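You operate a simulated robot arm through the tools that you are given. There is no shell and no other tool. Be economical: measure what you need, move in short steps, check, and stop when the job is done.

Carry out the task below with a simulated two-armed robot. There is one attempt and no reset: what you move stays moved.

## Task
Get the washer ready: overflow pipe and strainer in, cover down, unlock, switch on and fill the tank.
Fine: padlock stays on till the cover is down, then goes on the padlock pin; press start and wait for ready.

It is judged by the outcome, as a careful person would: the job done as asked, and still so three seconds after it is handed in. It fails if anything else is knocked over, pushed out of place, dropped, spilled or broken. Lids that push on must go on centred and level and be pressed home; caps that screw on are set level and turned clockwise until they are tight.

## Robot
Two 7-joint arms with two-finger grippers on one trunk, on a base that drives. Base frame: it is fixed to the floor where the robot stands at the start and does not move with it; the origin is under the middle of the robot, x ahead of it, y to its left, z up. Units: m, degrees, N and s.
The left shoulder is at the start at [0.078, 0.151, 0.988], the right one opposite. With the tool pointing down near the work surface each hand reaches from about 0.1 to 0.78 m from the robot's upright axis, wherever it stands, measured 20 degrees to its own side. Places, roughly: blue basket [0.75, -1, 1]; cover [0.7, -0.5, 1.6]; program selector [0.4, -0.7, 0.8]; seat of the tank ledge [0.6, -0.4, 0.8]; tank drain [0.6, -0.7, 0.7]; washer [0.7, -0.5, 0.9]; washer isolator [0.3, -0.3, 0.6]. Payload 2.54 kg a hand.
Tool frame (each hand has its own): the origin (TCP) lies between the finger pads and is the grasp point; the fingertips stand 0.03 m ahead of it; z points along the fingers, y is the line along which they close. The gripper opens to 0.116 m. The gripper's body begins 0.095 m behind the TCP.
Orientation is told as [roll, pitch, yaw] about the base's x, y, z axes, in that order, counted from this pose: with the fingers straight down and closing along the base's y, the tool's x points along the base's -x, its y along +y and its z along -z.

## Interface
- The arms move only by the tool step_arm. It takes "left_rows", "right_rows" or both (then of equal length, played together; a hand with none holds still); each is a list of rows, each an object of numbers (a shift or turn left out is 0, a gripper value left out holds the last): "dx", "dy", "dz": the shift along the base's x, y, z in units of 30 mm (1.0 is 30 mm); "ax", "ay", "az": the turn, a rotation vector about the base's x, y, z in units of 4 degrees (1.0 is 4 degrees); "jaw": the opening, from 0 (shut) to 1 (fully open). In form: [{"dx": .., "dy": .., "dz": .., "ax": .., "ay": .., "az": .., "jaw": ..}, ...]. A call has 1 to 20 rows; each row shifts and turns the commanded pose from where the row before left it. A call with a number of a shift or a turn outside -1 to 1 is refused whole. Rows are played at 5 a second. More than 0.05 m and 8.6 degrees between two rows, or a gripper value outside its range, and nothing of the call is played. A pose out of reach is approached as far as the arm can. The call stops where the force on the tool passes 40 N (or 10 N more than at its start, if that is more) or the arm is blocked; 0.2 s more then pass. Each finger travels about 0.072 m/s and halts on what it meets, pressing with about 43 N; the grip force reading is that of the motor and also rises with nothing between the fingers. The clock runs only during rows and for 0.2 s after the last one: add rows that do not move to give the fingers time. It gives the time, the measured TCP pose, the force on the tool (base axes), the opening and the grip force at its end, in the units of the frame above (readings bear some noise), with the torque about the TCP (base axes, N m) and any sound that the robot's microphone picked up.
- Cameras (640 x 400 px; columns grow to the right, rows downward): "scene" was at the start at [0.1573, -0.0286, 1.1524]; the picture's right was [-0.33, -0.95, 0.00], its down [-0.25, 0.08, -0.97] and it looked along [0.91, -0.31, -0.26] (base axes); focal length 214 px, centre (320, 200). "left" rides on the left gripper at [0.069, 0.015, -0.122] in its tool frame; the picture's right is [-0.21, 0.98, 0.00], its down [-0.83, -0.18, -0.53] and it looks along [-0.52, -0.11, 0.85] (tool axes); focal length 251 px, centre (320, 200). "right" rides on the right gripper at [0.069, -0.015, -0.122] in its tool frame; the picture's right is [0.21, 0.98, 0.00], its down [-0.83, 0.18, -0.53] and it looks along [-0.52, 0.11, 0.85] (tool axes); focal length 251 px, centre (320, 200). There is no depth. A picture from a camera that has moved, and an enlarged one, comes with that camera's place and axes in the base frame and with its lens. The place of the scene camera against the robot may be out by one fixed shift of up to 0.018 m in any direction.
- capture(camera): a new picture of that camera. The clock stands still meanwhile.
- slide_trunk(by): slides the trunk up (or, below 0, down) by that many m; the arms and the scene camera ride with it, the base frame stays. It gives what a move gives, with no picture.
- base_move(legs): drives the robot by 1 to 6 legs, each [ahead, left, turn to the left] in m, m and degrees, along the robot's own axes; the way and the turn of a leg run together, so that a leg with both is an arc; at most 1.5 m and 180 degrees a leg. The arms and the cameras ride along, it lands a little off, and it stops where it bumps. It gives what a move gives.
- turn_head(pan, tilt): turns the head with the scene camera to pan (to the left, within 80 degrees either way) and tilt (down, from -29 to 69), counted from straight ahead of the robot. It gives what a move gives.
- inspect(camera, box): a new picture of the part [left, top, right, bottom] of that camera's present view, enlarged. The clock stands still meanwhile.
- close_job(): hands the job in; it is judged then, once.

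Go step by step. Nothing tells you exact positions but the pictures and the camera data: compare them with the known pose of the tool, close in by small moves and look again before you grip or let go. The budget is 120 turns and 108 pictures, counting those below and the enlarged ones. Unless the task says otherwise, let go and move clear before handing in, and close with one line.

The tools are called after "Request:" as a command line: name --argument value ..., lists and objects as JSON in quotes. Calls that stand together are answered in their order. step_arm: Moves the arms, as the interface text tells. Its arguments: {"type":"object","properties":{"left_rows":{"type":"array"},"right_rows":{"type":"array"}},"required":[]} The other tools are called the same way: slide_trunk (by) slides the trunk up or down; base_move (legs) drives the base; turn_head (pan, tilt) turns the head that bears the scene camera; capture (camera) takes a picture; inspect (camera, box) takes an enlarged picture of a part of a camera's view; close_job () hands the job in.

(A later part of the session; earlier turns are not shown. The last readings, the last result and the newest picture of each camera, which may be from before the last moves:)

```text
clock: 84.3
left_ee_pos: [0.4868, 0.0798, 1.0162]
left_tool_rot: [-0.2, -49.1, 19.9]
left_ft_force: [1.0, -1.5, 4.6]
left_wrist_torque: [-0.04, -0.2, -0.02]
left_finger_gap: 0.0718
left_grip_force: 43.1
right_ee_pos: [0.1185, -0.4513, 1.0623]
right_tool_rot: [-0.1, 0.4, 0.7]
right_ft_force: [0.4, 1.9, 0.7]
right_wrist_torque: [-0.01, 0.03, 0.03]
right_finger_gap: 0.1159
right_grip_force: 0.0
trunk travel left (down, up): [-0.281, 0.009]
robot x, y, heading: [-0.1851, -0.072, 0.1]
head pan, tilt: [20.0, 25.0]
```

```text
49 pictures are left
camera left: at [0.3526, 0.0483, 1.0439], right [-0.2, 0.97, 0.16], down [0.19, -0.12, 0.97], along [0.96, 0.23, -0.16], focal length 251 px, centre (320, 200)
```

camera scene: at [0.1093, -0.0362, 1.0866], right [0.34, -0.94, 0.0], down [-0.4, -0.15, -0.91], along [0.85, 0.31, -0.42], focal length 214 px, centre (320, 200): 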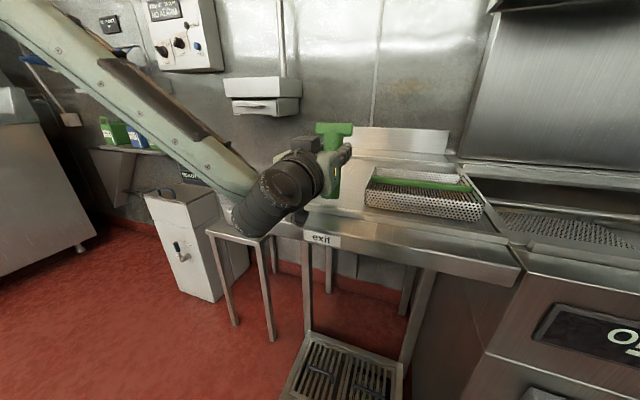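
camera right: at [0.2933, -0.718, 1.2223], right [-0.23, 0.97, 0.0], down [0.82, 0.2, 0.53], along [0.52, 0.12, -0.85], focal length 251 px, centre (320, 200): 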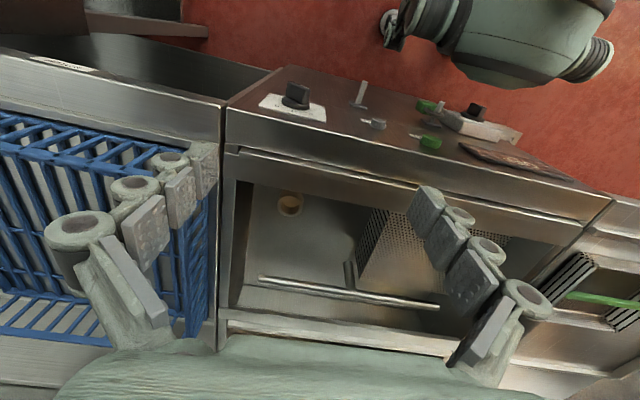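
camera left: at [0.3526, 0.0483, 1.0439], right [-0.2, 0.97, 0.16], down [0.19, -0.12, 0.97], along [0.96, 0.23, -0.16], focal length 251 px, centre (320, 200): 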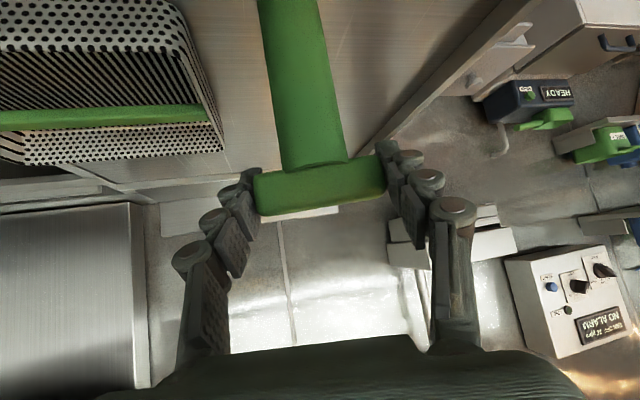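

Regripped firmly with the pipe upright and the hand at 45°. I lift, draw back clear of strainer and cover, square the yaw, and drive back to the drain.

Request:
step_arm --left_rows '[{"dz": 0.6}, {"dz": 0.7}, {"dz": 0.7, "dx": -0.3}, {"dx": -0.6, "az": -1}, {"dx": -0.6, "az": -1}, {"dx": -0.5, "az": -1}, {"az": -1}, {"az": -1}, {}]'

Request:
base_move --legs '[[0, -0.67, 0]]'

Request:
turn_head --pan -8 --tilt 35

Request:
capture --camera "scene"

```text
clock: 86.3
left_ee_pos: [0.428, 0.0817, 1.0747]
left_tool_rot: [-0.2, -49.0, 0.0]
left_ft_force: [-0.4, 0.5, -1.3]
left_wrist_torque: [0.0, -0.01, 0.0]
left_finger_gap: 0.0716
left_grip_force: 43.1
right_ee_pos: [0.1189, -0.4511, 1.0613]
right_tool_rot: [-0.1, 0.5, 0.8]
right_ft_force: [0.1, 0.2, -0.1]
right_wrist_torque: [-0.02, 0.01, -0.02]
right_finger_gap: 0.1159
right_grip_force: 0.1
trunk travel left (down, up): [-0.281, 0.009]
robot x, y, heading: [-0.185, -0.0687, 0.1]
head pan, tilt: [20.0, 25.0]
```

```text
clock: 93.2
left_ee_pos: [0.43, -0.5823, 1.076]
left_tool_rot: [-0.2, -49.0, 0.5]
left_ft_force: [0.3, 0.0, -0.8]
left_wrist_torque: [-0.02, -0.01, 0.02]
left_finger_gap: 0.0713
left_grip_force: 42.8
right_ee_pos: [0.1251, -1.117, 1.0613]
right_tool_rot: [-0.2, 0.5, 1.2]
right_ft_force: [0.8, -0.4, -0.5]
right_wrist_torque: [0.03, 0.03, -0.06]
right_finger_gap: 0.116
right_grip_force: 0.1
trunk travel left (down, up): [-0.281, 0.009]
robot x, y, heading: [-0.1831, -0.737, 0.4]
head pan, tilt: [20.0, 25.0]
```

```text
clock: 94.1
left_ee_pos: [0.43, -0.583, 1.0755]
left_tool_rot: [-0.2, -49.1, 0.5]
left_ft_force: [0.1, 0.0, -1.9]
left_wrist_torque: [-0.01, -0.01, 0.04]
left_finger_gap: 0.0715
left_grip_force: 43.3
right_ee_pos: [0.1254, -1.118, 1.0624]
right_tool_rot: [-0.1, 0.5, 1.1]
right_ft_force: [-0.2, -0.6, 0.1]
right_wrist_torque: [-0.01, 0.0, 0.03]
right_finger_gap: 0.1158
right_grip_force: 0.0
trunk travel left (down, up): [-0.281, 0.009]
robot x, y, heading: [-0.1813, -0.7396, 0.4]
head pan, tilt: [-8.0, 35.0]
```

```text
48 pictures are left
camera scene: at [-0.0264, -0.7477, 1.1761], right [-0.13, -0.99, 0.0], down [-0.57, 0.07, -0.82], along [0.81, -0.11, -0.57], focal length 214 px, centre (320, 200)
```

scene: 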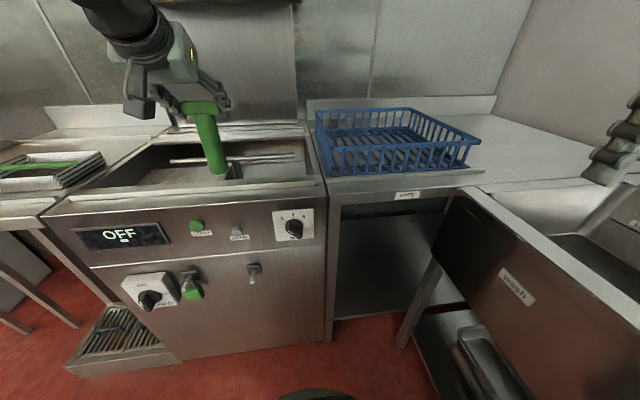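

Request:
step_arm --left_rows '[{"dy": -1, "dz": -0.3}, {"dy": -1, "dz": -0.3}, {"dy": -1, "dz": -0.3}, {"dy": -1}, {"dy": -0.3}, {}]'

Request:
base_move --legs '[[0.15, 0, 0]]'

Request:
capture --camera "left"

```text
clock: 95.5
left_ee_pos: [0.4302, -0.7122, 1.0485]
left_tool_rot: [-0.2, -49.1, 0.6]
left_ft_force: [-1.4, 0.6, -1.8]
left_wrist_torque: [0.04, -0.02, 0.0]
left_finger_gap: 0.0714
left_grip_force: 42.8
right_ee_pos: [0.1252, -1.1173, 1.0624]
right_tool_rot: [-0.2, 0.6, 1.1]
right_ft_force: [-0.3, 0.0, -0.3]
right_wrist_torque: [-0.02, -0.03, 0.0]
right_finger_gap: 0.1158
right_grip_force: 0.0
trunk travel left (down, up): [-0.281, 0.009]
robot x, y, heading: [-0.1813, -0.7375, 0.6]
head pan, tilt: [-8.0, 35.0]
```

```text
clock: 96.9
left_ee_pos: [0.5799, -0.71, 1.0497]
left_tool_rot: [-0.2, -48.9, 0.4]
left_ft_force: [-0.7, 0.1, -2.0]
left_wrist_torque: [0.0, 0.0, -0.01]
left_finger_gap: 0.0717
left_grip_force: 42.9
right_ee_pos: [0.2744, -1.1158, 1.0615]
right_tool_rot: [-0.1, 0.4, 1.0]
right_ft_force: [0.5, -0.4, 0.3]
right_wrist_torque: [0.0, 0.0, -0.01]
right_finger_gap: 0.116
right_grip_force: 0.1
trunk travel left (down, up): [-0.281, 0.009]
robot x, y, heading: [-0.0319, -0.7382, 0.3]
head pan, tilt: [-8.0, 35.0]
```

```text
47 pictures are left
camera left: at [0.4425, -0.6958, 1.0775], right [0.14, 0.98, 0.16], down [0.14, -0.18, 0.97], along [0.98, -0.11, -0.16], focal length 251 px, centre (320, 200)
```

left: 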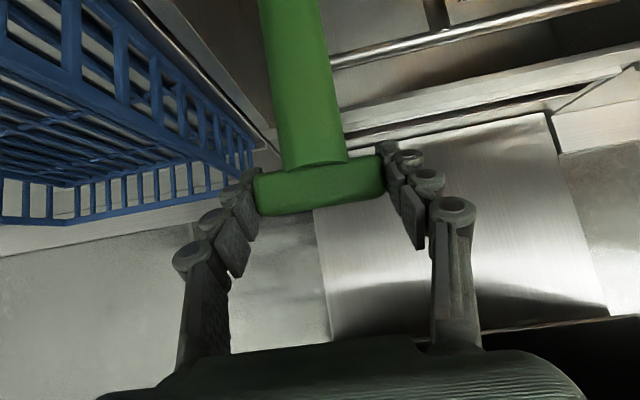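

I advance over the drain and lower partway, and bring the right hand to the side as an observer.

Request:
step_arm --left_rows '[{"dx": 0.8}, {"dx": 0.7, "dy": -0.1}, {"dz": -0.9}, {"dz": -0.9}, {"dz": -0.9}, {"dz": -0.9}, {}]' --right_rows '[{"dy": 1}, {"dy": 1}, {"dy": 1}, {"dy": 1}, {"dy": 1, "dx": 1}, {"dy": 1, "dx": 1}, {"dy": 0.7, "dx": 1}]'

Request:
capture --camera "right"

```text
clock: 98.5
left_ee_pos: [0.6255, -0.7125, 0.9422]
left_tool_rot: [-0.2, -48.9, 0.5]
left_ft_force: [-0.4, 0.7, -1.9]
left_wrist_torque: [-0.05, -0.03, 0.03]
left_finger_gap: 0.0712
left_grip_force: 43.1
right_ee_pos: [0.3652, -0.9152, 1.0635]
right_tool_rot: [-0.1, 0.6, 1.0]
right_ft_force: [0.2, -1.2, 0.0]
right_wrist_torque: [-0.04, -0.01, 0.03]
right_finger_gap: 0.1161
right_grip_force: 0.1
trunk travel left (down, up): [-0.281, 0.009]
robot x, y, heading: [-0.0334, -0.7383, 0.3]
head pan, tilt: [-8.0, 35.0]
```

```text
46 pictures are left
camera right: at [0.298, -0.9312, 1.1874], right [-0.23, 0.97, 0.0], down [0.83, 0.2, 0.53], along [0.51, 0.12, -0.85], focal length 251 px, centre (320, 200)
```

right: 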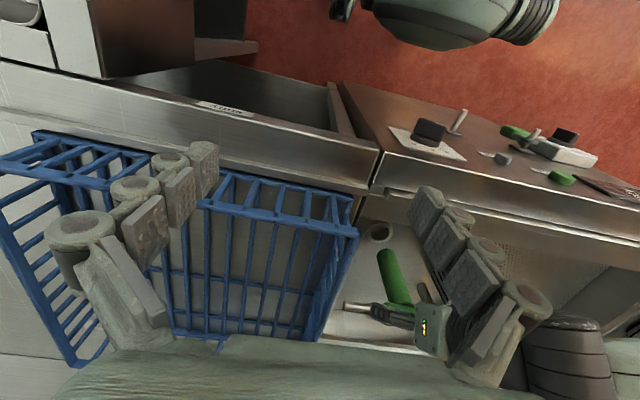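

Request:
inspect --camera "right" --box '[340, 210, 440, 310]'

```text
4.00 times, centred on (390, 260) of right
camera zoom: at [0.298, -0.9312, 1.1874], right [-0.23, 0.97, 0.0], down [0.83, 0.2, 0.53], along [0.51, 0.12, -0.85], focal length 1006 px, centre (40, -40)
```

zoom: 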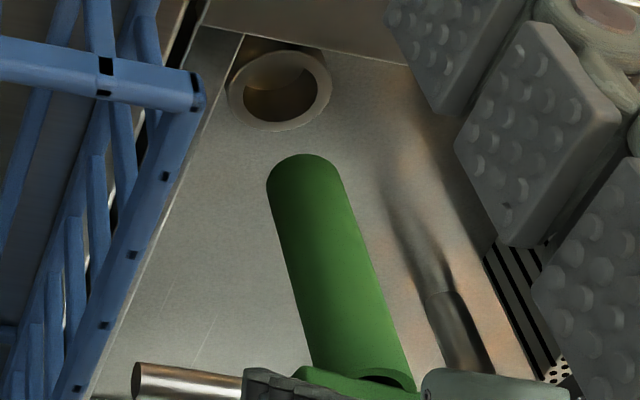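

Foot and ring rays agree on ring centre ≈ [0.623, -0.712, 0.73]; the foot is within 2–3 mm. I lower to just above the ring and check again.

Request:
step_arm --left_rows '[{"dz": -0.7}, {"dz": -0.7}, {"dz": -0.5, "dx": -0.05, "dy": 0.03}, {}]'

Request:
inspect --camera "right" --box '[340, 210, 440, 310]'

```text
clock: 99.5
left_ee_pos: [0.6223, -0.7121, 0.8841]
left_tool_rot: [-0.1, -49.1, 0.4]
left_ft_force: [-0.7, 0.2, -0.9]
left_wrist_torque: [-0.01, 0.0, 0.01]
left_finger_gap: 0.0715
left_grip_force: 42.8
right_ee_pos: [0.3641, -0.9157, 1.0635]
right_tool_rot: [-0.1, 0.4, 1.1]
right_ft_force: [0.5, -0.4, 0.6]
right_wrist_torque: [-0.02, 0.02, 0.01]
right_finger_gap: 0.1161
right_grip_force: 0.1
trunk travel left (down, up): [-0.281, 0.009]
robot x, y, heading: [-0.0356, -0.733, 0.5]
head pan, tilt: [-8.0, 35.0]
```

```text
4.00 times, centred on (390, 260) of right
camera zoom: at [0.2971, -0.932, 1.1876], right [-0.23, 0.97, 0.0], down [0.83, 0.2, 0.53], along [0.51, 0.12, -0.85], focal length 1006 px, centre (40, -40)
```

zoom: 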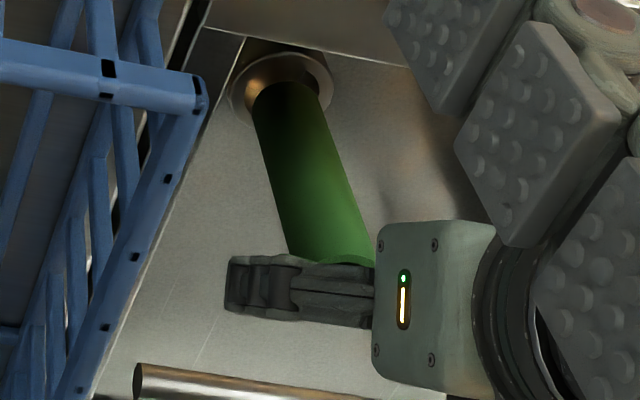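

Alignment extrapolates onto the ring centre. Lowering slowly.

Request:
step_arm --left_rows '[{"dz": -0.3}, {"dz": -0.3}, {"dz": -0.2}, {}]'

Request:
inspect --camera "right" --box '[340, 210, 440, 310]'

```text
clock: 100.6
left_ee_pos: [0.6238, -0.7133, 0.8697]
left_tool_rot: [-0.7, -49.6, 0.8]
left_ft_force: [-6.6, 2.7, 16.0]
left_wrist_torque: [0.35, 3.62, -0.33]
left_finger_gap: 0.0714
left_grip_force: 43.1
right_ee_pos: [0.3633, -0.9147, 1.064]
right_tool_rot: [0.0, 0.4, 1.1]
right_ft_force: [0.6, 0.5, 0.0]
right_wrist_torque: [0.03, -0.01, -0.01]
right_finger_gap: 0.116
right_grip_force: 0.0
trunk travel left (down, up): [-0.281, 0.009]
robot x, y, heading: [-0.0318, -0.738, 0.2]
head pan, tilt: [-8.0, 35.0]
stopped in row 4 (left hand): the force on the tool passed its limit at 41 N (the readings are from after the stop); the commanded pose is now the measured one
```

```text
4.00 times, centred on (390, 260) of right
camera zoom: at [0.2955, -0.9316, 1.188], right [-0.23, 0.97, 0.0], down [0.83, 0.2, 0.53], along [0.51, 0.12, -0.85], focal length 1006 px, centre (40, -40)
```

zoom: 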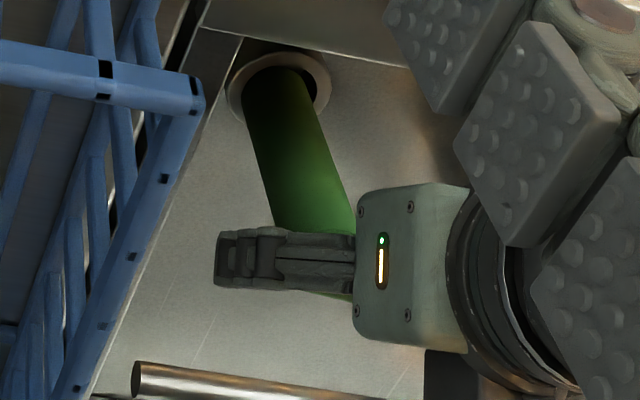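

The wrist camera touches the front rim, not the pipe. I raise a little and swing the hand about the vertical (pipe stays upright) so the camera is over the tank opening instead.

Request:
step_arm --left_rows '[{"dz": 0.6}, {"dz": 0.4}, {"az": -1}, {"az": -1}, {"az": -1}, {"az": -1}, {"az": -1}, {"az": -1}, {"az": -1}, {"az": -1}, {"az": -1}, {"az": -1}, {"az": -1}, {"az": -1}, {"az": -1}, {}]'

Request:
capture --camera "right"

```text
clock: 104.0
left_ee_pos: [0.6241, -0.7122, 0.897]
left_tool_rot: [-0.7, -49.5, -51.4]
left_ft_force: [0.6, 0.1, -1.7]
left_wrist_torque: [0.02, 0.03, -0.03]
left_finger_gap: 0.0713
left_grip_force: 42.9
right_ee_pos: [0.3638, -0.9139, 1.0633]
right_tool_rot: [-0.2, 0.5, 1.0]
right_ft_force: [0.3, 0.4, 0.0]
right_wrist_torque: [0.0, 0.03, -0.02]
right_finger_gap: 0.1159
right_grip_force: 0.1
trunk travel left (down, up): [-0.281, 0.009]
robot x, y, heading: [-0.0323, -0.7379, 0.6]
head pan, tilt: [-8.0, 35.0]
```

```text
42 pictures are left
camera right: at [0.2972, -0.9319, 1.1876], right [-0.23, 0.97, 0.0], down [0.83, 0.2, 0.53], along [0.51, 0.12, -0.85], focal length 251 px, centre (320, 200)
```

right: 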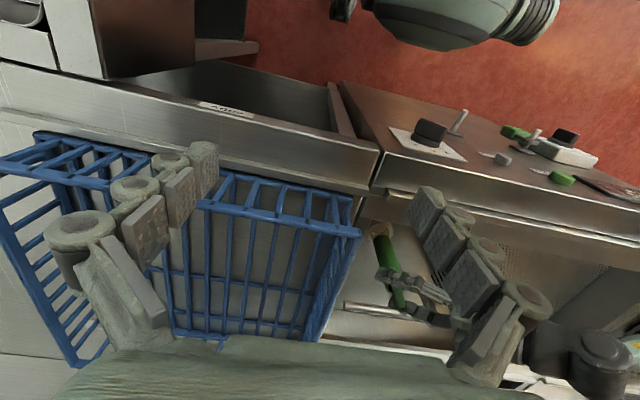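

Now lower: the foot should enter the ring.

Request:
step_arm --left_rows '[{"dz": -0.5, "dx": -0.03}, {"dz": -0.4}, {"dz": -0.3}, {"dz": -0.3}, {}]'

Request:
inspect --camera "right" --box '[340, 210, 440, 310]'

```text
clock: 105.2
left_ee_pos: [0.624, -0.7124, 0.8512]
left_tool_rot: [-0.4, -49.5, -51.3]
left_ft_force: [1.4, -0.4, -1.8]
left_wrist_torque: [0.01, -0.02, 0.01]
left_finger_gap: 0.0712
left_grip_force: 43.3
right_ee_pos: [0.3646, -0.9144, 1.0634]
right_tool_rot: [-0.1, 0.5, 1.2]
right_ft_force: [-0.4, -0.2, -0.1]
right_wrist_torque: [0.02, -0.01, 0.01]
right_finger_gap: 0.116
right_grip_force: 0.2
trunk travel left (down, up): [-0.281, 0.009]
robot x, y, heading: [-0.0332, -0.7385, 0.2]
head pan, tilt: [-8.0, 35.0]
```

```text
4.00 times, centred on (390, 260) of right
camera zoom: at [0.2972, -0.9319, 1.1876], right [-0.23, 0.97, 0.0], down [0.83, 0.2, 0.53], along [0.51, 0.12, -0.85], focal length 1006 px, centre (40, -40)
```

zoom: 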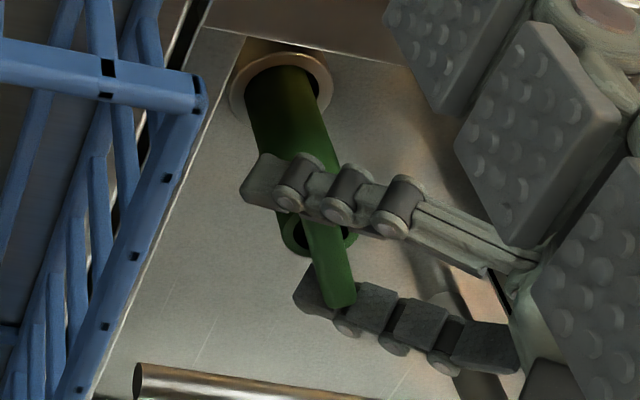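

No contact yet at the height of the ring top, so it is entering. Continue until it bottoms.

Request:
step_arm --left_rows '[{"dz": -0.3}, {"dz": -0.3}, {"dz": -0.3}, {"dz": -0.3}, {}]'

Request:
inspect --camera "right" --box '[340, 210, 440, 310]'

```text
clock: 106.4
left_ee_pos: [0.6239, -0.7149, 0.8199]
left_tool_rot: [-0.2, -49.9, -51.5]
left_ft_force: [0.0, -1.9, 24.7]
left_wrist_torque: [-0.01, 0.07, -0.07]
left_finger_gap: 0.0693
left_grip_force: 43.0
right_ee_pos: [0.3629, -0.913, 1.0653]
right_tool_rot: [-0.1, 0.3, 1.1]
right_ft_force: [-0.5, 1.0, -0.1]
right_wrist_torque: [0.0, 0.03, -0.01]
right_finger_gap: 0.116
right_grip_force: 0.1
trunk travel left (down, up): [-0.281, 0.009]
robot x, y, heading: [-0.0332, -0.7391, 0.4]
head pan, tilt: [-8.0, 35.0]
```

```text
4.00 times, centred on (390, 260) of right
camera zoom: at [0.2948, -0.9321, 1.1886], right [-0.23, 0.97, 0.0], down [0.82, 0.2, 0.53], along [0.51, 0.12, -0.85], focal length 1006 px, centre (40, -40)
```

zoom: 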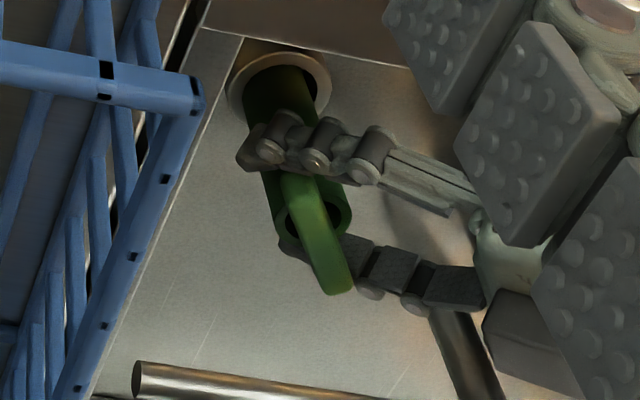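

It bottomed with a clean axial force. I release gently and look.

Request:
step_arm --left_rows '[{"jaw": 0.66}, {"jaw": 0.72}, {"jaw": 0.8}, {"jaw": 0.9}, {}]'

Request:
inspect --camera "right" --box '[340, 210, 440, 310]'

```text
clock: 107.6
left_ee_pos: [0.6245, -0.7143, 0.8155]
left_tool_rot: [-0.5, -49.5, -51.1]
left_ft_force: [0.2, -0.8, -0.3]
left_wrist_torque: [0.02, -0.02, 0.0]
left_finger_gap: 0.1043
left_grip_force: 0.0
right_ee_pos: [0.3656, -0.9151, 1.0634]
right_tool_rot: [-0.1, 0.3, 1.1]
right_ft_force: [0.4, 0.5, -0.7]
right_wrist_torque: [-0.01, -0.01, 0.03]
right_finger_gap: 0.1159
right_grip_force: 0.2
trunk travel left (down, up): [-0.281, 0.009]
robot x, y, heading: [-0.0335, -0.7386, 0.7]
head pan, tilt: [-8.0, 35.0]
```

```text
4.00 times, centred on (390, 260) of right
camera zoom: at [0.2971, -0.9319, 1.1877], right [-0.23, 0.97, 0.0], down [0.83, 0.2, 0.53], along [0.51, 0.12, -0.85], focal length 1006 px, centre (40, -40)
```

zoom: 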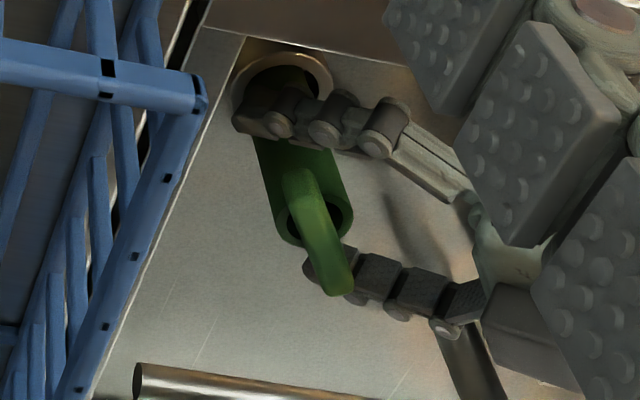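

The pipe stands seated in the drain. I withdraw the hand along its axis, then look at the ledge on the tank's left side.

Request:
step_arm --left_rows '[{"dx": -0.38, "dy": 0.47, "dz": 0.52, "jaw": 1}, {"dx": -0.38, "dy": 0.47, "dz": 0.52}, {"dx": -0.38, "dy": 0.47, "dz": 0.52}, {"dx": -0.38, "dy": 0.47, "dz": 0.52}, {"dx": -0.38, "dy": 0.47, "dz": 0.52}, {"dx": -0.38, "dy": 0.47, "dz": 0.52}, {"az": 1, "dy": 0.6}, {"az": 1, "dy": 0.6}, {"az": 1, "dy": 0.6}, {"az": 1, "dy": 0.6}, {"az": 1, "dy": 0.6}, {"az": 1, "dy": 0.6}, {"az": 1}, {"az": 1}, {"az": 1}, {"az": 1}, {"az": 1}, {"az": 1}, {"az": 0.8}, {}]'

Request:
capture --camera "scene"

```text
clock: 111.8
left_ee_pos: [0.5786, -0.5506, 0.8776]
left_tool_rot: [-0.5, -49.5, 0.1]
left_ft_force: [0.3, 0.1, 0.6]
left_wrist_torque: [-0.02, 0.0, -0.02]
left_finger_gap: 0.116
left_grip_force: 0.0
left hand out of reach, approached as far as the arm can: row 5, 6
right_ee_pos: [0.3647, -0.9152, 1.0645]
right_tool_rot: [-0.2, 0.4, 1.1]
right_ft_force: [0.1, 0.5, -0.2]
right_wrist_torque: [-0.01, 0.0, 0.0]
right_finger_gap: 0.1163
right_grip_force: 0.0
trunk travel left (down, up): [-0.281, 0.009]
robot x, y, heading: [-0.0347, -0.7382, -0.0]
head pan, tilt: [-8.0, 35.0]
```

```text
38 pictures are left
camera scene: at [0.123, -0.7466, 1.1761], right [-0.13, -0.99, 0.0], down [-0.57, 0.08, -0.82], along [0.81, -0.11, -0.57], focal length 214 px, centre (320, 200)
```

scene: 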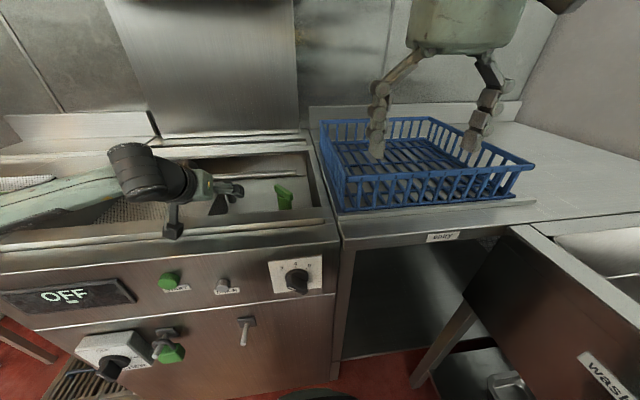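

The pipe stands in the drain. I raise and withdraw the left hand, retract the right a bit, and drive left for the strainer, turning the left hand upright and by -90° on the way.

Request:
step_arm --left_rows '[{"dz": 1}, {"dz": 1}, {"dz": 1}, {"dz": 0.7}, {"dx": -1}, {"dx": -1}, {"dx": -1}, {"dx": -1}, {"dy": 1}, {"dy": 1}]' --right_rows '[{"dx": -1}, {"dx": -1}, {"dx": -1}, {}, {}, {}, {}, {}, {}, {}]'

Request:
base_move --legs '[[0, 0.5, 0]]'

Request:
turn_head --pan 10 --tilt 40

Request:
step_arm --left_rows '[{"ay": 1, "dy": 0.5}, {"ay": 1, "dy": 0.5}, {"ay": 1, "dy": 0.5}, {"ay": 1, "dy": 0.5}, {"ay": 1, "dy": 0.5}, {"ay": 1}, {"ay": 1}, {"ay": 1}, {"ay": 1}, {"ay": 1}, {"ay": 1}, {"ay": 1}, {"ay": 0.4}, {"dz": 0.5}, {}]'

```text
clock: 114.0
left_ee_pos: [0.4582, -0.4891, 0.989]
left_tool_rot: [-0.6, -49.4, -0.1]
left_ft_force: [0.4, 0.0, -0.1]
left_wrist_torque: [-0.03, 0.0, -0.03]
left_finger_gap: 0.116
left_grip_force: 0.0
right_ee_pos: [0.2726, -0.9136, 1.064]
right_tool_rot: [-0.1, 0.4, 1.0]
right_ft_force: [-0.4, 0.2, -0.4]
right_wrist_torque: [0.0, 0.01, -0.01]
right_finger_gap: 0.1162
right_grip_force: 0.0
trunk travel left (down, up): [-0.281, 0.009]
robot x, y, heading: [-0.0301, -0.7379, 0.5]
head pan, tilt: [-8.0, 35.0]
```

```text
clock: 119.3
left_ee_pos: [0.4583, -0.0011, 0.9888]
left_tool_rot: [-0.5, -49.5, -0.5]
left_ft_force: [0.1, 0.0, -1.0]
left_wrist_torque: [-0.01, -0.02, -0.04]
left_finger_gap: 0.1161
left_grip_force: 0.1
right_ee_pos: [0.27, -0.4254, 1.0649]
right_tool_rot: [-0.1, 0.4, 0.8]
right_ft_force: [-0.3, -0.2, -0.1]
right_wrist_torque: [0.01, 0.0, -0.03]
right_finger_gap: 0.1161
right_grip_force: 0.0
trunk travel left (down, up): [-0.281, 0.009]
robot x, y, heading: [-0.0358, -0.2513, 0.1]
head pan, tilt: [-8.0, 35.0]
```

```text
clock: 120.1
left_ee_pos: [0.4582, -0.0021, 0.9898]
left_tool_rot: [-0.5, -49.4, -0.4]
left_ft_force: [-0.4, 0.3, 0.7]
left_wrist_torque: [0.01, -0.02, -0.02]
left_finger_gap: 0.116
left_grip_force: 0.1
right_ee_pos: [0.2696, -0.4256, 1.0646]
right_tool_rot: [-0.1, 0.4, 0.8]
right_ft_force: [-0.2, -0.3, 0.0]
right_wrist_torque: [-0.01, 0.0, 0.0]
right_finger_gap: 0.1159
right_grip_force: 0.1
trunk travel left (down, up): [-0.281, 0.009]
robot x, y, heading: [-0.0362, -0.2485, -0.2]
head pan, tilt: [10.0, 40.0]
```

```text
clock: 123.3
left_ee_pos: [0.4568, 0.0753, 1.0049]
left_tool_rot: [-0.8, 0.1, -0.1]
left_ft_force: [-0.4, -0.5, 1.0]
left_wrist_torque: [-0.04, 0.0, 0.06]
left_finger_gap: 0.1161
left_grip_force: 0.1
right_ee_pos: [0.2693, -0.4256, 1.0637]
right_tool_rot: [0.0, 0.4, 0.9]
right_ft_force: [-0.6, 0.4, 0.2]
right_wrist_torque: [0.02, 0.02, 0.01]
right_finger_gap: 0.1158
right_grip_force: 0.1
trunk travel left (down, up): [-0.281, 0.009]
robot x, y, heading: [-0.0348, -0.2468, 0.2]
head pan, tilt: [10.0, 40.0]
```

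Request:
step_arm --left_rows '[{"az": -1}, {"az": -1}, {"az": -1}, {"az": -1}, {"az": -1}, {"az": -1}, {"az": -1}, {"az": -1}, {"az": -1}, {"az": -1}, {"az": -1}, {"az": -1}, {"az": -1}, {"az": -1}, {"az": -1}, {"az": -1}, {"az": -1}, {"az": -1}, {"az": -1}, {"az": -1}]'

Request:
step_arm --left_rows '[{"az": -1, "dx": 0.8}, {"az": -1, "dx": 0.8}, {"az": -0.5, "dx": 0.8}, {"dx": 0.8}, {"dx": 0.3}, {}]'

Request:
capture --camera "left"

Request:
capture --camera "scene"

```text
clock: 127.5
left_ee_pos: [0.3267, -0.0973, 0.9846]
left_tool_rot: [-0.8, 0.1, -80.1]
left_ft_force: [-0.7, 0.9, 0.3]
left_wrist_torque: [0.04, -0.02, 0.02]
left_finger_gap: 0.1158
left_grip_force: 0.1
left hand out of reach, approached as far as the arm can: row 9, 10, 11, 12, 13, 14, 15, 16, 17, 18, 19, 20
right_ee_pos: [0.2694, -0.427, 1.0643]
right_tool_rot: [-0.1, 0.3, 0.8]
right_ft_force: [-0.3, 1.3, 0.5]
right_wrist_torque: [-0.02, -0.02, 0.02]
right_finger_gap: 0.1159
right_grip_force: 0.1
trunk travel left (down, up): [-0.281, 0.009]
robot x, y, heading: [-0.0348, -0.2487, 0.0]
head pan, tilt: [10.0, 40.0]
```

```text
clock: 128.9
left_ee_pos: [0.3264, -0.1682, 0.9771]
left_tool_rot: [-0.8, 0.1, -90.1]
left_ft_force: [0.5, 0.0, 0.9]
left_wrist_torque: [0.0, -0.01, 0.0]
left_finger_gap: 0.1161
left_grip_force: 0.0
left hand out of reach, approached as far as the arm can: row 1, 2, 3, 4, 5
right_ee_pos: [0.2706, -0.4252, 1.0643]
right_tool_rot: [-0.2, 0.5, 0.8]
right_ft_force: [0.4, 0.1, 0.2]
right_wrist_torque: [0.0, 0.03, 0.01]
right_finger_gap: 0.116
right_grip_force: 0.0
trunk travel left (down, up): [-0.281, 0.009]
robot x, y, heading: [-0.0327, -0.2471, 0.1]
head pan, tilt: [10.0, 40.0]
```

```text
37 pictures are left
camera left: at [0.3436, -0.0994, 1.0986], right [0.98, -0.22, -0.01], down [-0.18, -0.83, 0.53], along [-0.13, -0.52, -0.85], focal length 251 px, centre (320, 200)
```

left: 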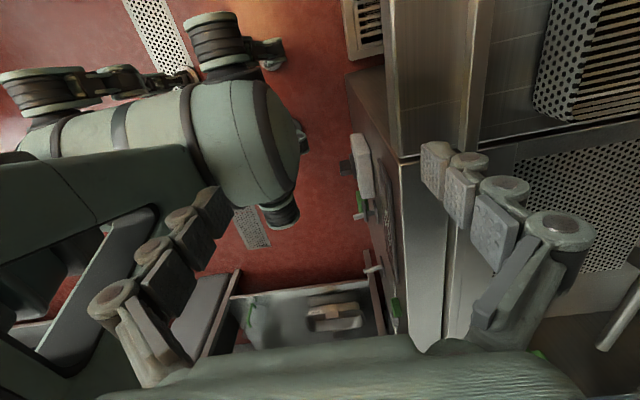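

```text
36 pictures are left
camera scene: at [0.1169, -0.2297, 1.1685], right [0.18, -0.98, 0.0], down [-0.63, -0.11, -0.77], along [0.75, 0.13, -0.64], focal length 214 px, centre (320, 200)
```

scene: 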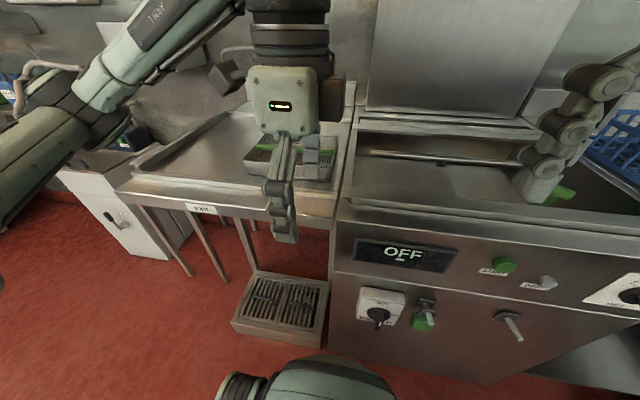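

The -90° turn strains the left arm. I try the other way (+90°) instead.

Request:
step_arm --left_rows '[{"az": 1}, {"az": 1}, {"az": 1}, {"az": 1}, {"az": 1}, {"az": 1}, {"az": 1}, {"az": 1}, {"az": 1}, {"az": 1}, {"az": 1}, {"az": 1}, {"az": 1}, {"az": 1}, {"az": 1}, {"az": 1}, {"az": 1}, {"az": 1}, {"az": 1}, {"az": 1}]'

Request:
step_arm --left_rows '[{"az": 1}, {"az": 1}, {"az": 1}, {"az": 1}, {"az": 1}, {"az": 1}, {"az": 1}, {"az": 1}, {"az": 1}, {"az": 1}, {"az": 1}, {"az": 1}, {"az": 1}, {"az": 1}, {"az": 1}, {"az": 1}, {"az": 1}, {"az": 1}, {"az": 1}, {"az": 1}]'

Request:
step_arm --left_rows '[{"az": 1}, {"az": 1}, {"az": 1}, {"az": 1}, {"az": 1}, {}]'

```text
clock: 133.1
left_ee_pos: [0.327, -0.1684, 0.9765]
left_tool_rot: [-0.8, 0.1, -10.2]
left_ft_force: [0.2, 0.7, 0.4]
left_wrist_torque: [-0.01, 0.0, 0.01]
left_finger_gap: 0.116
left_grip_force: 0.1
right_ee_pos: [0.2698, -0.4266, 1.0641]
right_tool_rot: [-0.2, 0.4, 0.8]
right_ft_force: [-0.4, 0.4, -0.2]
right_wrist_torque: [0.02, -0.01, 0.02]
right_finger_gap: 0.1159
right_grip_force: 0.1
trunk travel left (down, up): [-0.281, 0.009]
robot x, y, heading: [-0.0419, -0.2449, 0.3]
head pan, tilt: [10.0, 40.0]
```

```text
clock: 137.3
left_ee_pos: [0.3265, -0.1691, 0.9753]
left_tool_rot: [-0.8, 0.0, 69.8]
left_ft_force: [-0.4, 0.2, -0.2]
left_wrist_torque: [0.01, -0.01, -0.02]
left_finger_gap: 0.1158
left_grip_force: 0.1
right_ee_pos: [0.2686, -0.4259, 1.0649]
right_tool_rot: [-0.2, 0.5, 0.9]
right_ft_force: [0.6, 0.3, -0.4]
right_wrist_torque: [-0.03, 0.02, 0.0]
right_finger_gap: 0.1162
right_grip_force: 0.1
trunk travel left (down, up): [-0.281, 0.009]
robot x, y, heading: [-0.0369, -0.2491, 0.2]
head pan, tilt: [10.0, 40.0]
```

```text
clock: 138.7
left_ee_pos: [0.3267, -0.1687, 0.976]
left_tool_rot: [-0.8, 0.0, 89.8]
left_ft_force: [0.2, 0.0, 0.0]
left_wrist_torque: [-0.05, 0.02, -0.02]
left_finger_gap: 0.116
left_grip_force: 0.1
right_ee_pos: [0.2706, -0.4257, 1.0644]
right_tool_rot: [-0.1, 0.6, 0.9]
right_ft_force: [0.2, 0.4, 0.7]
right_wrist_torque: [0.02, 0.01, -0.02]
right_finger_gap: 0.1158
right_grip_force: 0.0
trunk travel left (down, up): [-0.281, 0.009]
robot x, y, heading: [-0.0352, -0.2485, 0.1]
head pan, tilt: [10.0, 40.0]
```

+90° works well. I go above the strainer handle and look.

Request:
step_arm --left_rows '[{"dz": 1, "ax": 0.2}, {"dx": 1, "dy": 0.5}, {"dx": 1, "dy": 0.5}, {"dx": 1, "dy": 0.5}, {"dx": 1, "dy": 0.5}, {"dx": 1, "dy": 0.5}, {"dx": 1}, {"dx": 1}, {"dx": 1}, {}]'

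Request:
capture --camera "left"

Request:
capture --camera "scene"

```text
clock: 140.9
left_ee_pos: [0.5671, -0.0926, 1.0045]
left_tool_rot: [-0.7, -0.7, 89.9]
left_ft_force: [-0.9, -0.5, -0.3]
left_wrist_torque: [-0.02, -0.02, 0.0]
left_finger_gap: 0.1158
left_grip_force: 0.1
right_ee_pos: [0.2706, -0.4264, 1.0649]
right_tool_rot: [0.0, 0.4, 0.7]
right_ft_force: [0.5, -0.3, 0.8]
right_wrist_torque: [0.01, 0.01, 0.0]
right_finger_gap: 0.1161
right_grip_force: 0.2
trunk travel left (down, up): [-0.281, 0.009]
robot x, y, heading: [-0.0321, -0.2501, 0.1]
head pan, tilt: [10.0, 40.0]
```

```text
35 pictures are left
camera left: at [0.5502, -0.1624, 1.1264], right [-0.98, 0.22, -0.01], down [0.18, 0.82, 0.55], along [0.13, 0.53, -0.84], focal length 251 px, centre (320, 200)
```

left: 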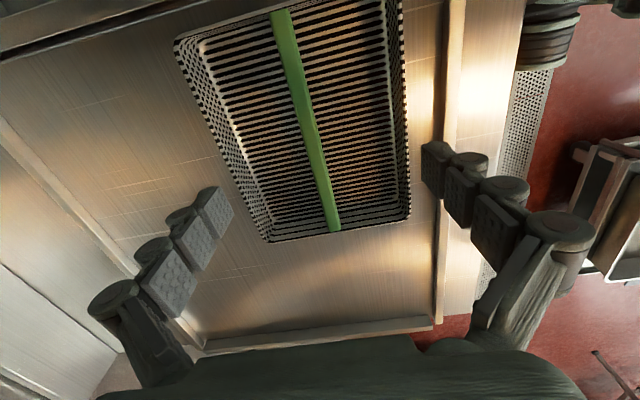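

```text
34 pictures are left
camera scene: at [0.1167, -0.2296, 1.1686], right [0.18, -0.98, 0.0], down [-0.63, -0.11, -0.77], along [0.75, 0.13, -0.64], focal length 214 px, centre (320, 200)
```

scene: 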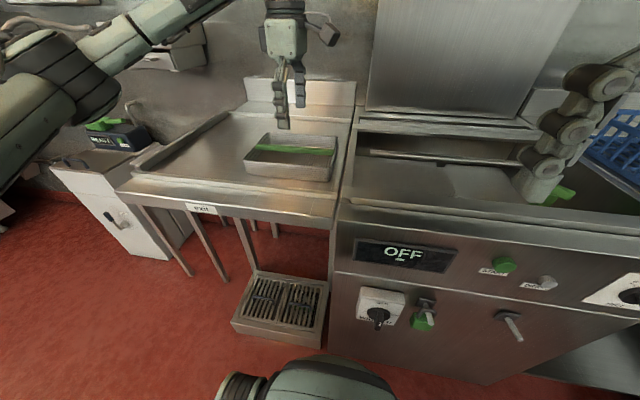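

The handle runs along y at x≈0.573, y from -0.18 to 0, z≈0.93; the basket is about 0.146 × 0.185. I half close, go down and grip its middle.

Request:
step_arm --left_rows '[{"jaw": 0.45, "dx": 0.2, "ax": 0.15, "ay": 0.15}, {"jaw": 0.45}, {"dz": -0.8}, {"dz": -0.8}, {"dz": -0.7}, {"jaw": 0}, {"jaw": 0}, {"jaw": 0}, {"jaw": 0}, {}, {}]'

Request:
capture --camera "left"

```text
clock: 143.3
left_ee_pos: [0.5743, -0.0929, 0.9355]
left_tool_rot: [-0.2, -1.3, 89.8]
left_ft_force: [-0.7, 0.6, 0.0]
left_wrist_torque: [-0.01, 0.04, -0.01]
left_finger_gap: 0.0129
left_grip_force: 39.5
right_ee_pos: [0.2692, -0.4265, 1.0643]
right_tool_rot: [-0.1, 0.5, 0.8]
right_ft_force: [0.4, 0.3, 1.2]
right_wrist_torque: [-0.03, -0.03, 0.03]
right_finger_gap: 0.1159
right_grip_force: 0.1
trunk travel left (down, up): [-0.281, 0.009]
robot x, y, heading: [-0.0381, -0.244, -0.1]
head pan, tilt: [10.0, 40.0]
```

```text
33 pictures are left
camera left: at [0.5586, -0.1646, 1.0579], right [-0.98, 0.22, 0.0], down [0.18, 0.81, 0.55], along [0.12, 0.54, -0.83], focal length 251 px, centre (320, 200)
```

left: 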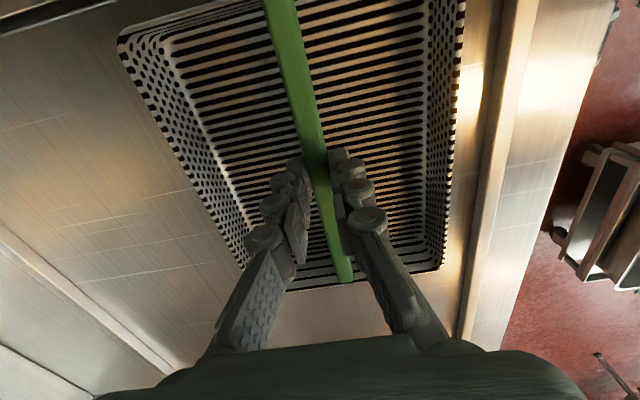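

Handle gripped. I lift the strainer and look closely at the tank's left part for its seat.

Request:
step_arm --left_rows '[{"dz": 0.5}, {"dz": 0.7}, {"dz": 0.7}, {}]' --right_rows '[{"dy": -1}, {"dy": -1}, {"dy": -1}, {}]'

Request:
inspect --camera "scene" --box '[330, 110, 530, 240]'

```text
clock: 144.3
left_ee_pos: [0.5744, -0.0944, 0.9938]
left_tool_rot: [-0.2, -1.3, 89.8]
left_ft_force: [-0.1, -1.1, -1.8]
left_wrist_torque: [-0.01, -0.05, 0.02]
left_finger_gap: 0.013
left_grip_force: 40.0
right_ee_pos: [0.2686, -0.5151, 1.0653]
right_tool_rot: [-0.1, 0.5, 0.8]
right_ft_force: [0.6, 0.8, 0.6]
right_wrist_torque: [-0.03, 0.03, -0.01]
right_finger_gap: 0.1161
right_grip_force: 0.1
trunk travel left (down, up): [-0.281, 0.009]
robot x, y, heading: [-0.0374, -0.2467, 0.2]
head pan, tilt: [10.0, 40.0]
```

```text
3.08 times, centred on (430, 175) of scene
camera zoom: at [0.1171, -0.2294, 1.1685], right [0.18, -0.98, 0.0], down [-0.63, -0.11, -0.77], along [0.75, 0.13, -0.64], focal length 660 px, centre (-18, 277)
```

zoom: 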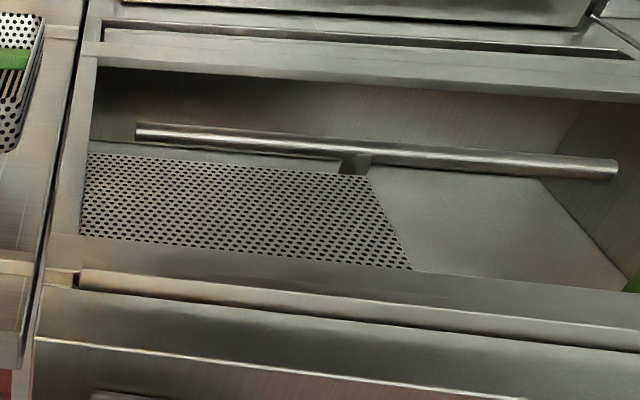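

The perforated ledge spans about x 0.525–0.75, y -0.23…-0.515, z≈0.815; I'll centre the basket on it at about [0.637, -0.373]. First I lower the trunk (raising the hand beforehand) so the forearm stays beneath the cover edge.

Request:
step_arm --left_rows '[{"dz": 1}, {"dz": 1}, {"dz": 1}, {"dz": 1}]'

Request:
slide_trunk --by -0.13

Request:
turn_head --pan 0 --tilt 25

Request:
capture --camera "scene"

```text
clock: 145.3
left_ee_pos: [0.5726, -0.0933, 1.1145]
left_tool_rot: [-0.2, -1.2, 89.7]
left_ft_force: [0.2, 0.2, -1.5]
left_wrist_torque: [0.02, 0.01, -0.02]
left_finger_gap: 0.0133
left_grip_force: 39.8
right_ee_pos: [0.2684, -0.5139, 1.0652]
right_tool_rot: [-0.1, 0.3, 0.8]
right_ft_force: [-0.9, -0.1, -0.2]
right_wrist_torque: [0.02, -0.03, -0.02]
right_finger_gap: 0.116
right_grip_force: 0.1
trunk travel left (down, up): [-0.281, 0.009]
robot x, y, heading: [-0.0369, -0.2465, -0.1]
head pan, tilt: [10.0, 40.0]
```

```text
clock: 146.8
left_ee_pos: [0.5724, -0.0931, 0.984]
left_tool_rot: [-0.2, -1.3, 89.9]
left_ft_force: [0.3, 0.3, -0.5]
left_wrist_torque: [0.0, 0.05, -0.01]
left_finger_gap: 0.0129
left_grip_force: 39.2
right_ee_pos: [0.269, -0.5137, 0.9348]
right_tool_rot: [-0.1, 0.5, 0.9]
right_ft_force: [-0.8, 0.5, -0.2]
right_wrist_torque: [0.0, -0.05, 0.02]
right_finger_gap: 0.1161
right_grip_force: 0.0
trunk travel left (down, up): [-0.151, 0.139]
robot x, y, heading: [-0.0336, -0.2459, 0.4]
head pan, tilt: [10.0, 40.0]
```

```text
clock: 147.6
left_ee_pos: [0.5734, -0.0926, 0.9838]
left_tool_rot: [-0.2, -1.2, 89.8]
left_ft_force: [-0.3, 0.2, -1.9]
left_wrist_torque: [0.0, 0.01, -0.01]
left_finger_gap: 0.0133
left_grip_force: 39.8
right_ee_pos: [0.2697, -0.516, 0.9341]
right_tool_rot: [-0.1, 0.6, 0.8]
right_ft_force: [0.4, -0.6, -0.3]
right_wrist_torque: [-0.01, 0.01, 0.0]
right_finger_gap: 0.1159
right_grip_force: 0.1
trunk travel left (down, up): [-0.151, 0.139]
robot x, y, heading: [-0.0331, -0.2463, 0.0]
head pan, tilt: [0.0, 25.0]
```

```text
31 pictures are left
camera scene: at [0.1254, -0.2444, 1.0618], right [0.0, -1.0, 0.0], down [-0.42, 0.0, -0.91], along [0.91, 0.0, -0.42], focal length 214 px, centre (320, 200)
```

scene: 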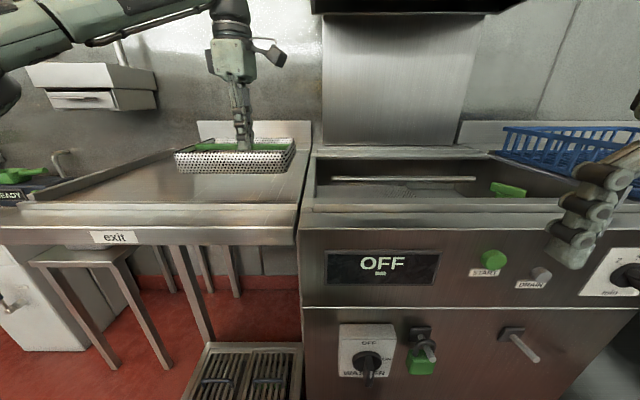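

Forearm is now about z 1.2, below the cover. I drive right 0.28 m and extend to above the ledge.

Request:
base_move --legs '[[0, -0.28, 0]]'

Request:
step_arm --left_rows '[{"dx": 0.7}, {"dx": 0.7}, {"dx": 0.7}, {}]'

Request:
turn_head --pan 5 --tilt 35

Request:
capture --camera "left"

Request:
capture --camera "scene"

```text
clock: 151.0
left_ee_pos: [0.5732, -0.3831, 0.9821]
left_tool_rot: [-0.2, -1.3, 89.6]
left_ft_force: [-0.1, -0.2, -2.3]
left_wrist_torque: [0.0, -0.01, -0.02]
left_finger_gap: 0.0131
left_grip_force: 40.3
right_ee_pos: [0.2678, -0.8025, 0.9353]
right_tool_rot: [-0.1, 0.5, 0.5]
right_ft_force: [0.6, -0.2, 0.0]
right_wrist_torque: [0.01, 0.02, 0.0]
right_finger_gap: 0.1161
right_grip_force: 0.0
trunk travel left (down, up): [-0.151, 0.139]
robot x, y, heading: [-0.0378, -0.5337, -0.4]
head pan, tilt: [0.0, 25.0]
```

```text
clock: 152.0
left_ee_pos: [0.6373, -0.3824, 0.9842]
left_tool_rot: [-0.3, -1.3, 89.4]
left_ft_force: [0.1, -0.3, -0.5]
left_wrist_torque: [-0.01, -0.02, -0.02]
left_finger_gap: 0.0132
left_grip_force: 39.6
right_ee_pos: [0.2675, -0.8029, 0.9342]
right_tool_rot: [-0.2, 0.5, 0.4]
right_ft_force: [0.3, 0.0, 0.0]
right_wrist_torque: [0.03, 0.03, 0.0]
right_finger_gap: 0.116
right_grip_force: 0.1
trunk travel left (down, up): [-0.151, 0.139]
robot x, y, heading: [-0.0381, -0.5299, -0.2]
head pan, tilt: [0.0, 25.0]
```

```text
clock: 152.7
left_ee_pos: [0.637, -0.3823, 0.9832]
left_tool_rot: [-0.2, -1.3, 89.6]
left_ft_force: [1.0, -0.6, -1.5]
left_wrist_torque: [0.01, -0.02, 0.01]
left_finger_gap: 0.0129
left_grip_force: 40.4
right_ee_pos: [0.2686, -0.8027, 0.9351]
right_tool_rot: [-0.1, 0.5, 0.5]
right_ft_force: [-0.2, 0.4, 0.0]
right_wrist_torque: [-0.03, -0.01, 0.03]
right_finger_gap: 0.1159
right_grip_force: 0.0
trunk travel left (down, up): [-0.151, 0.139]
robot x, y, heading: [-0.036, -0.5321, -0.1]
head pan, tilt: [5.0, 35.0]
```

```text
30 pictures are left
camera left: at [0.6203, -0.4535, 1.1046], right [-0.97, 0.22, 0.0], down [0.19, 0.81, 0.55], along [0.12, 0.54, -0.83], focal length 251 px, centre (320, 200)
```

left: 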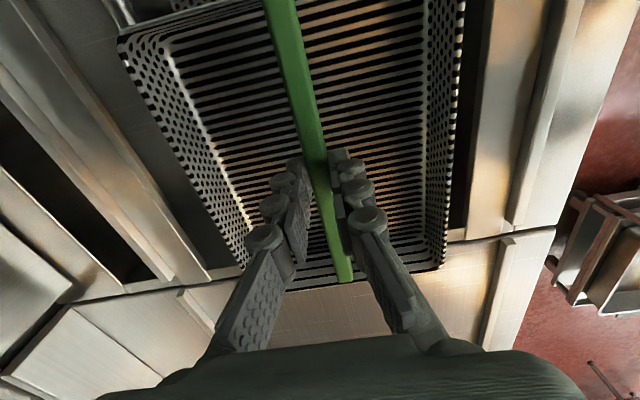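

```text
29 pictures are left
camera scene: at [0.121, -0.5238, 1.0461], right [0.08, -1.0, 0.0], down [-0.57, -0.05, -0.82], along [0.82, 0.07, -0.57], focal length 214 px, centre (320, 200)
```

scene: 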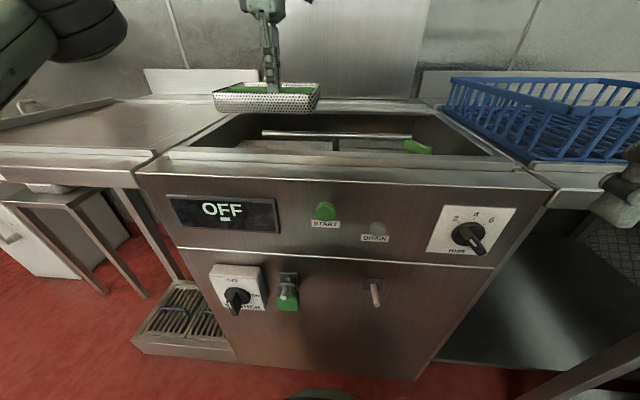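

The basket hangs level above the ledge with margins all round. I lower it slowly until it touches.

Request:
step_arm --left_rows '[{"dz": -0.8, "dy": 0.2}, {"dz": -0.8}, {"dz": -0.8}, {"dz": -0.5}, {"dz": -0.3}, {"dz": -0.3}, {"dz": -0.2}, {}]'

Request:
capture --camera "left"

```text
clock: 154.5
left_ee_pos: [0.6347, -0.3774, 0.8734]
left_tool_rot: [-0.2, -1.3, 89.4]
left_ft_force: [0.1, 0.7, -1.3]
left_wrist_torque: [-0.02, 0.02, -0.05]
left_finger_gap: 0.0133
left_grip_force: 39.7
right_ee_pos: [0.2679, -0.8016, 0.934]
right_tool_rot: [-0.1, 0.6, 0.5]
right_ft_force: [0.7, -0.4, 0.2]
right_wrist_torque: [-0.01, 0.04, 0.02]
right_finger_gap: 0.1159
right_grip_force: 0.1
trunk travel left (down, up): [-0.151, 0.139]
robot x, y, heading: [-0.0397, -0.5306, -0.1]
head pan, tilt: [5.0, 35.0]
```

```text
28 pictures are left
camera left: at [0.6197, -0.4484, 0.9931], right [-0.97, 0.22, 0.0], down [0.19, 0.81, 0.55], along [0.12, 0.54, -0.83], focal length 251 px, centre (320, 200)
```

left: 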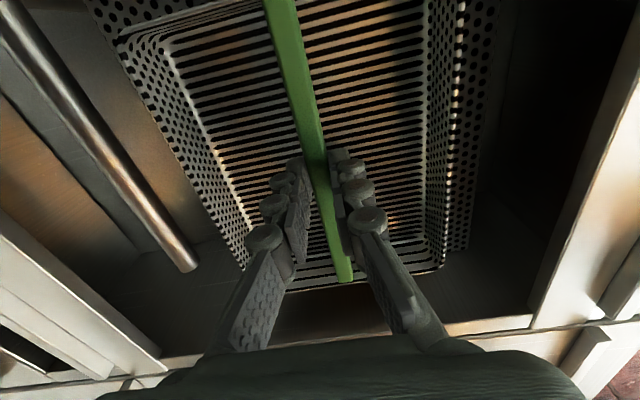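

The perforated ledge shows evenly around the basket (centre ≈ [0.629, -0.376]). I shift 6 mm back and lower until contact.

Request:
step_arm --left_rows '[{"dz": -0.2, "dx": -0.2}, {"dz": -0.2}, {"dz": -0.2}, {"dz": -0.2}, {"dz": -0.2}, {}]'

```text
clock: 155.9
left_ee_pos: [0.6287, -0.3788, 0.8471]
left_tool_rot: [-0.8, -1.3, 89.4]
left_ft_force: [5.5, 0.8, 30.3]
left_wrist_torque: [-0.07, -0.02, 0.05]
left_finger_gap: 0.0123
left_grip_force: 39.1
right_ee_pos: [0.266, -0.8034, 0.9352]
right_tool_rot: [-0.2, 0.3, 0.4]
right_ft_force: [-0.6, 0.9, 0.2]
right_wrist_torque: [-0.02, -0.01, 0.02]
right_finger_gap: 0.1158
right_grip_force: 0.1
trunk travel left (down, up): [-0.151, 0.139]
robot x, y, heading: [-0.0369, -0.5313, -0.2]
head pan, tilt: [5.0, 35.0]
```

It has landed (30 N). I ease, open, and check.

Request:
step_arm --left_rows '[{"dz": 0.1}, {"jaw": 0.2}, {"jaw": 0.4}, {"jaw": 0.4}, {}, {"dz": 0.7}, {"dz": 0.9}, {"dz": 0.9}]'

Request:
capture --camera "left"

```text
clock: 157.7
left_ee_pos: [0.6282, -0.3769, 0.9212]
left_tool_rot: [-0.2, -1.3, 89.3]
left_ft_force: [0.6, -0.5, -0.5]
left_wrist_torque: [-0.02, 0.05, -0.02]
left_finger_gap: 0.0462
left_grip_force: 0.0
right_ee_pos: [0.2669, -0.8023, 0.9354]
right_tool_rot: [-0.2, 0.4, 0.6]
right_ft_force: [1.1, 0.5, 0.5]
right_wrist_torque: [-0.01, 0.0, -0.01]
right_finger_gap: 0.1158
right_grip_force: 0.0
trunk travel left (down, up): [-0.151, 0.139]
robot x, y, heading: [-0.0359, -0.532, -0.3]
head pan, tilt: [5.0, 35.0]
```

```text
27 pictures are left
camera left: at [0.6128, -0.4479, 1.0426], right [-0.97, 0.22, 0.0], down [0.19, 0.81, 0.55], along [0.12, 0.54, -0.83], focal length 251 px, centre (320, 200)
```

left: 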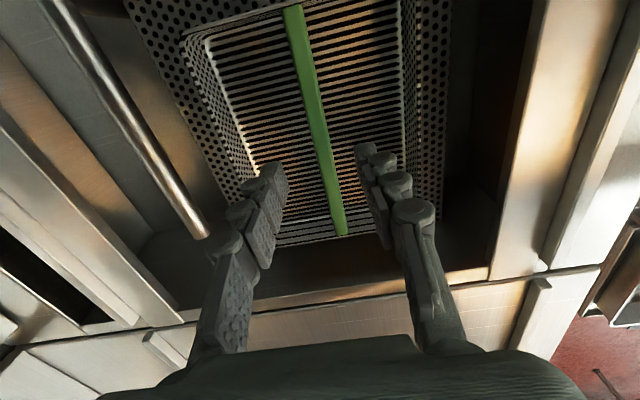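

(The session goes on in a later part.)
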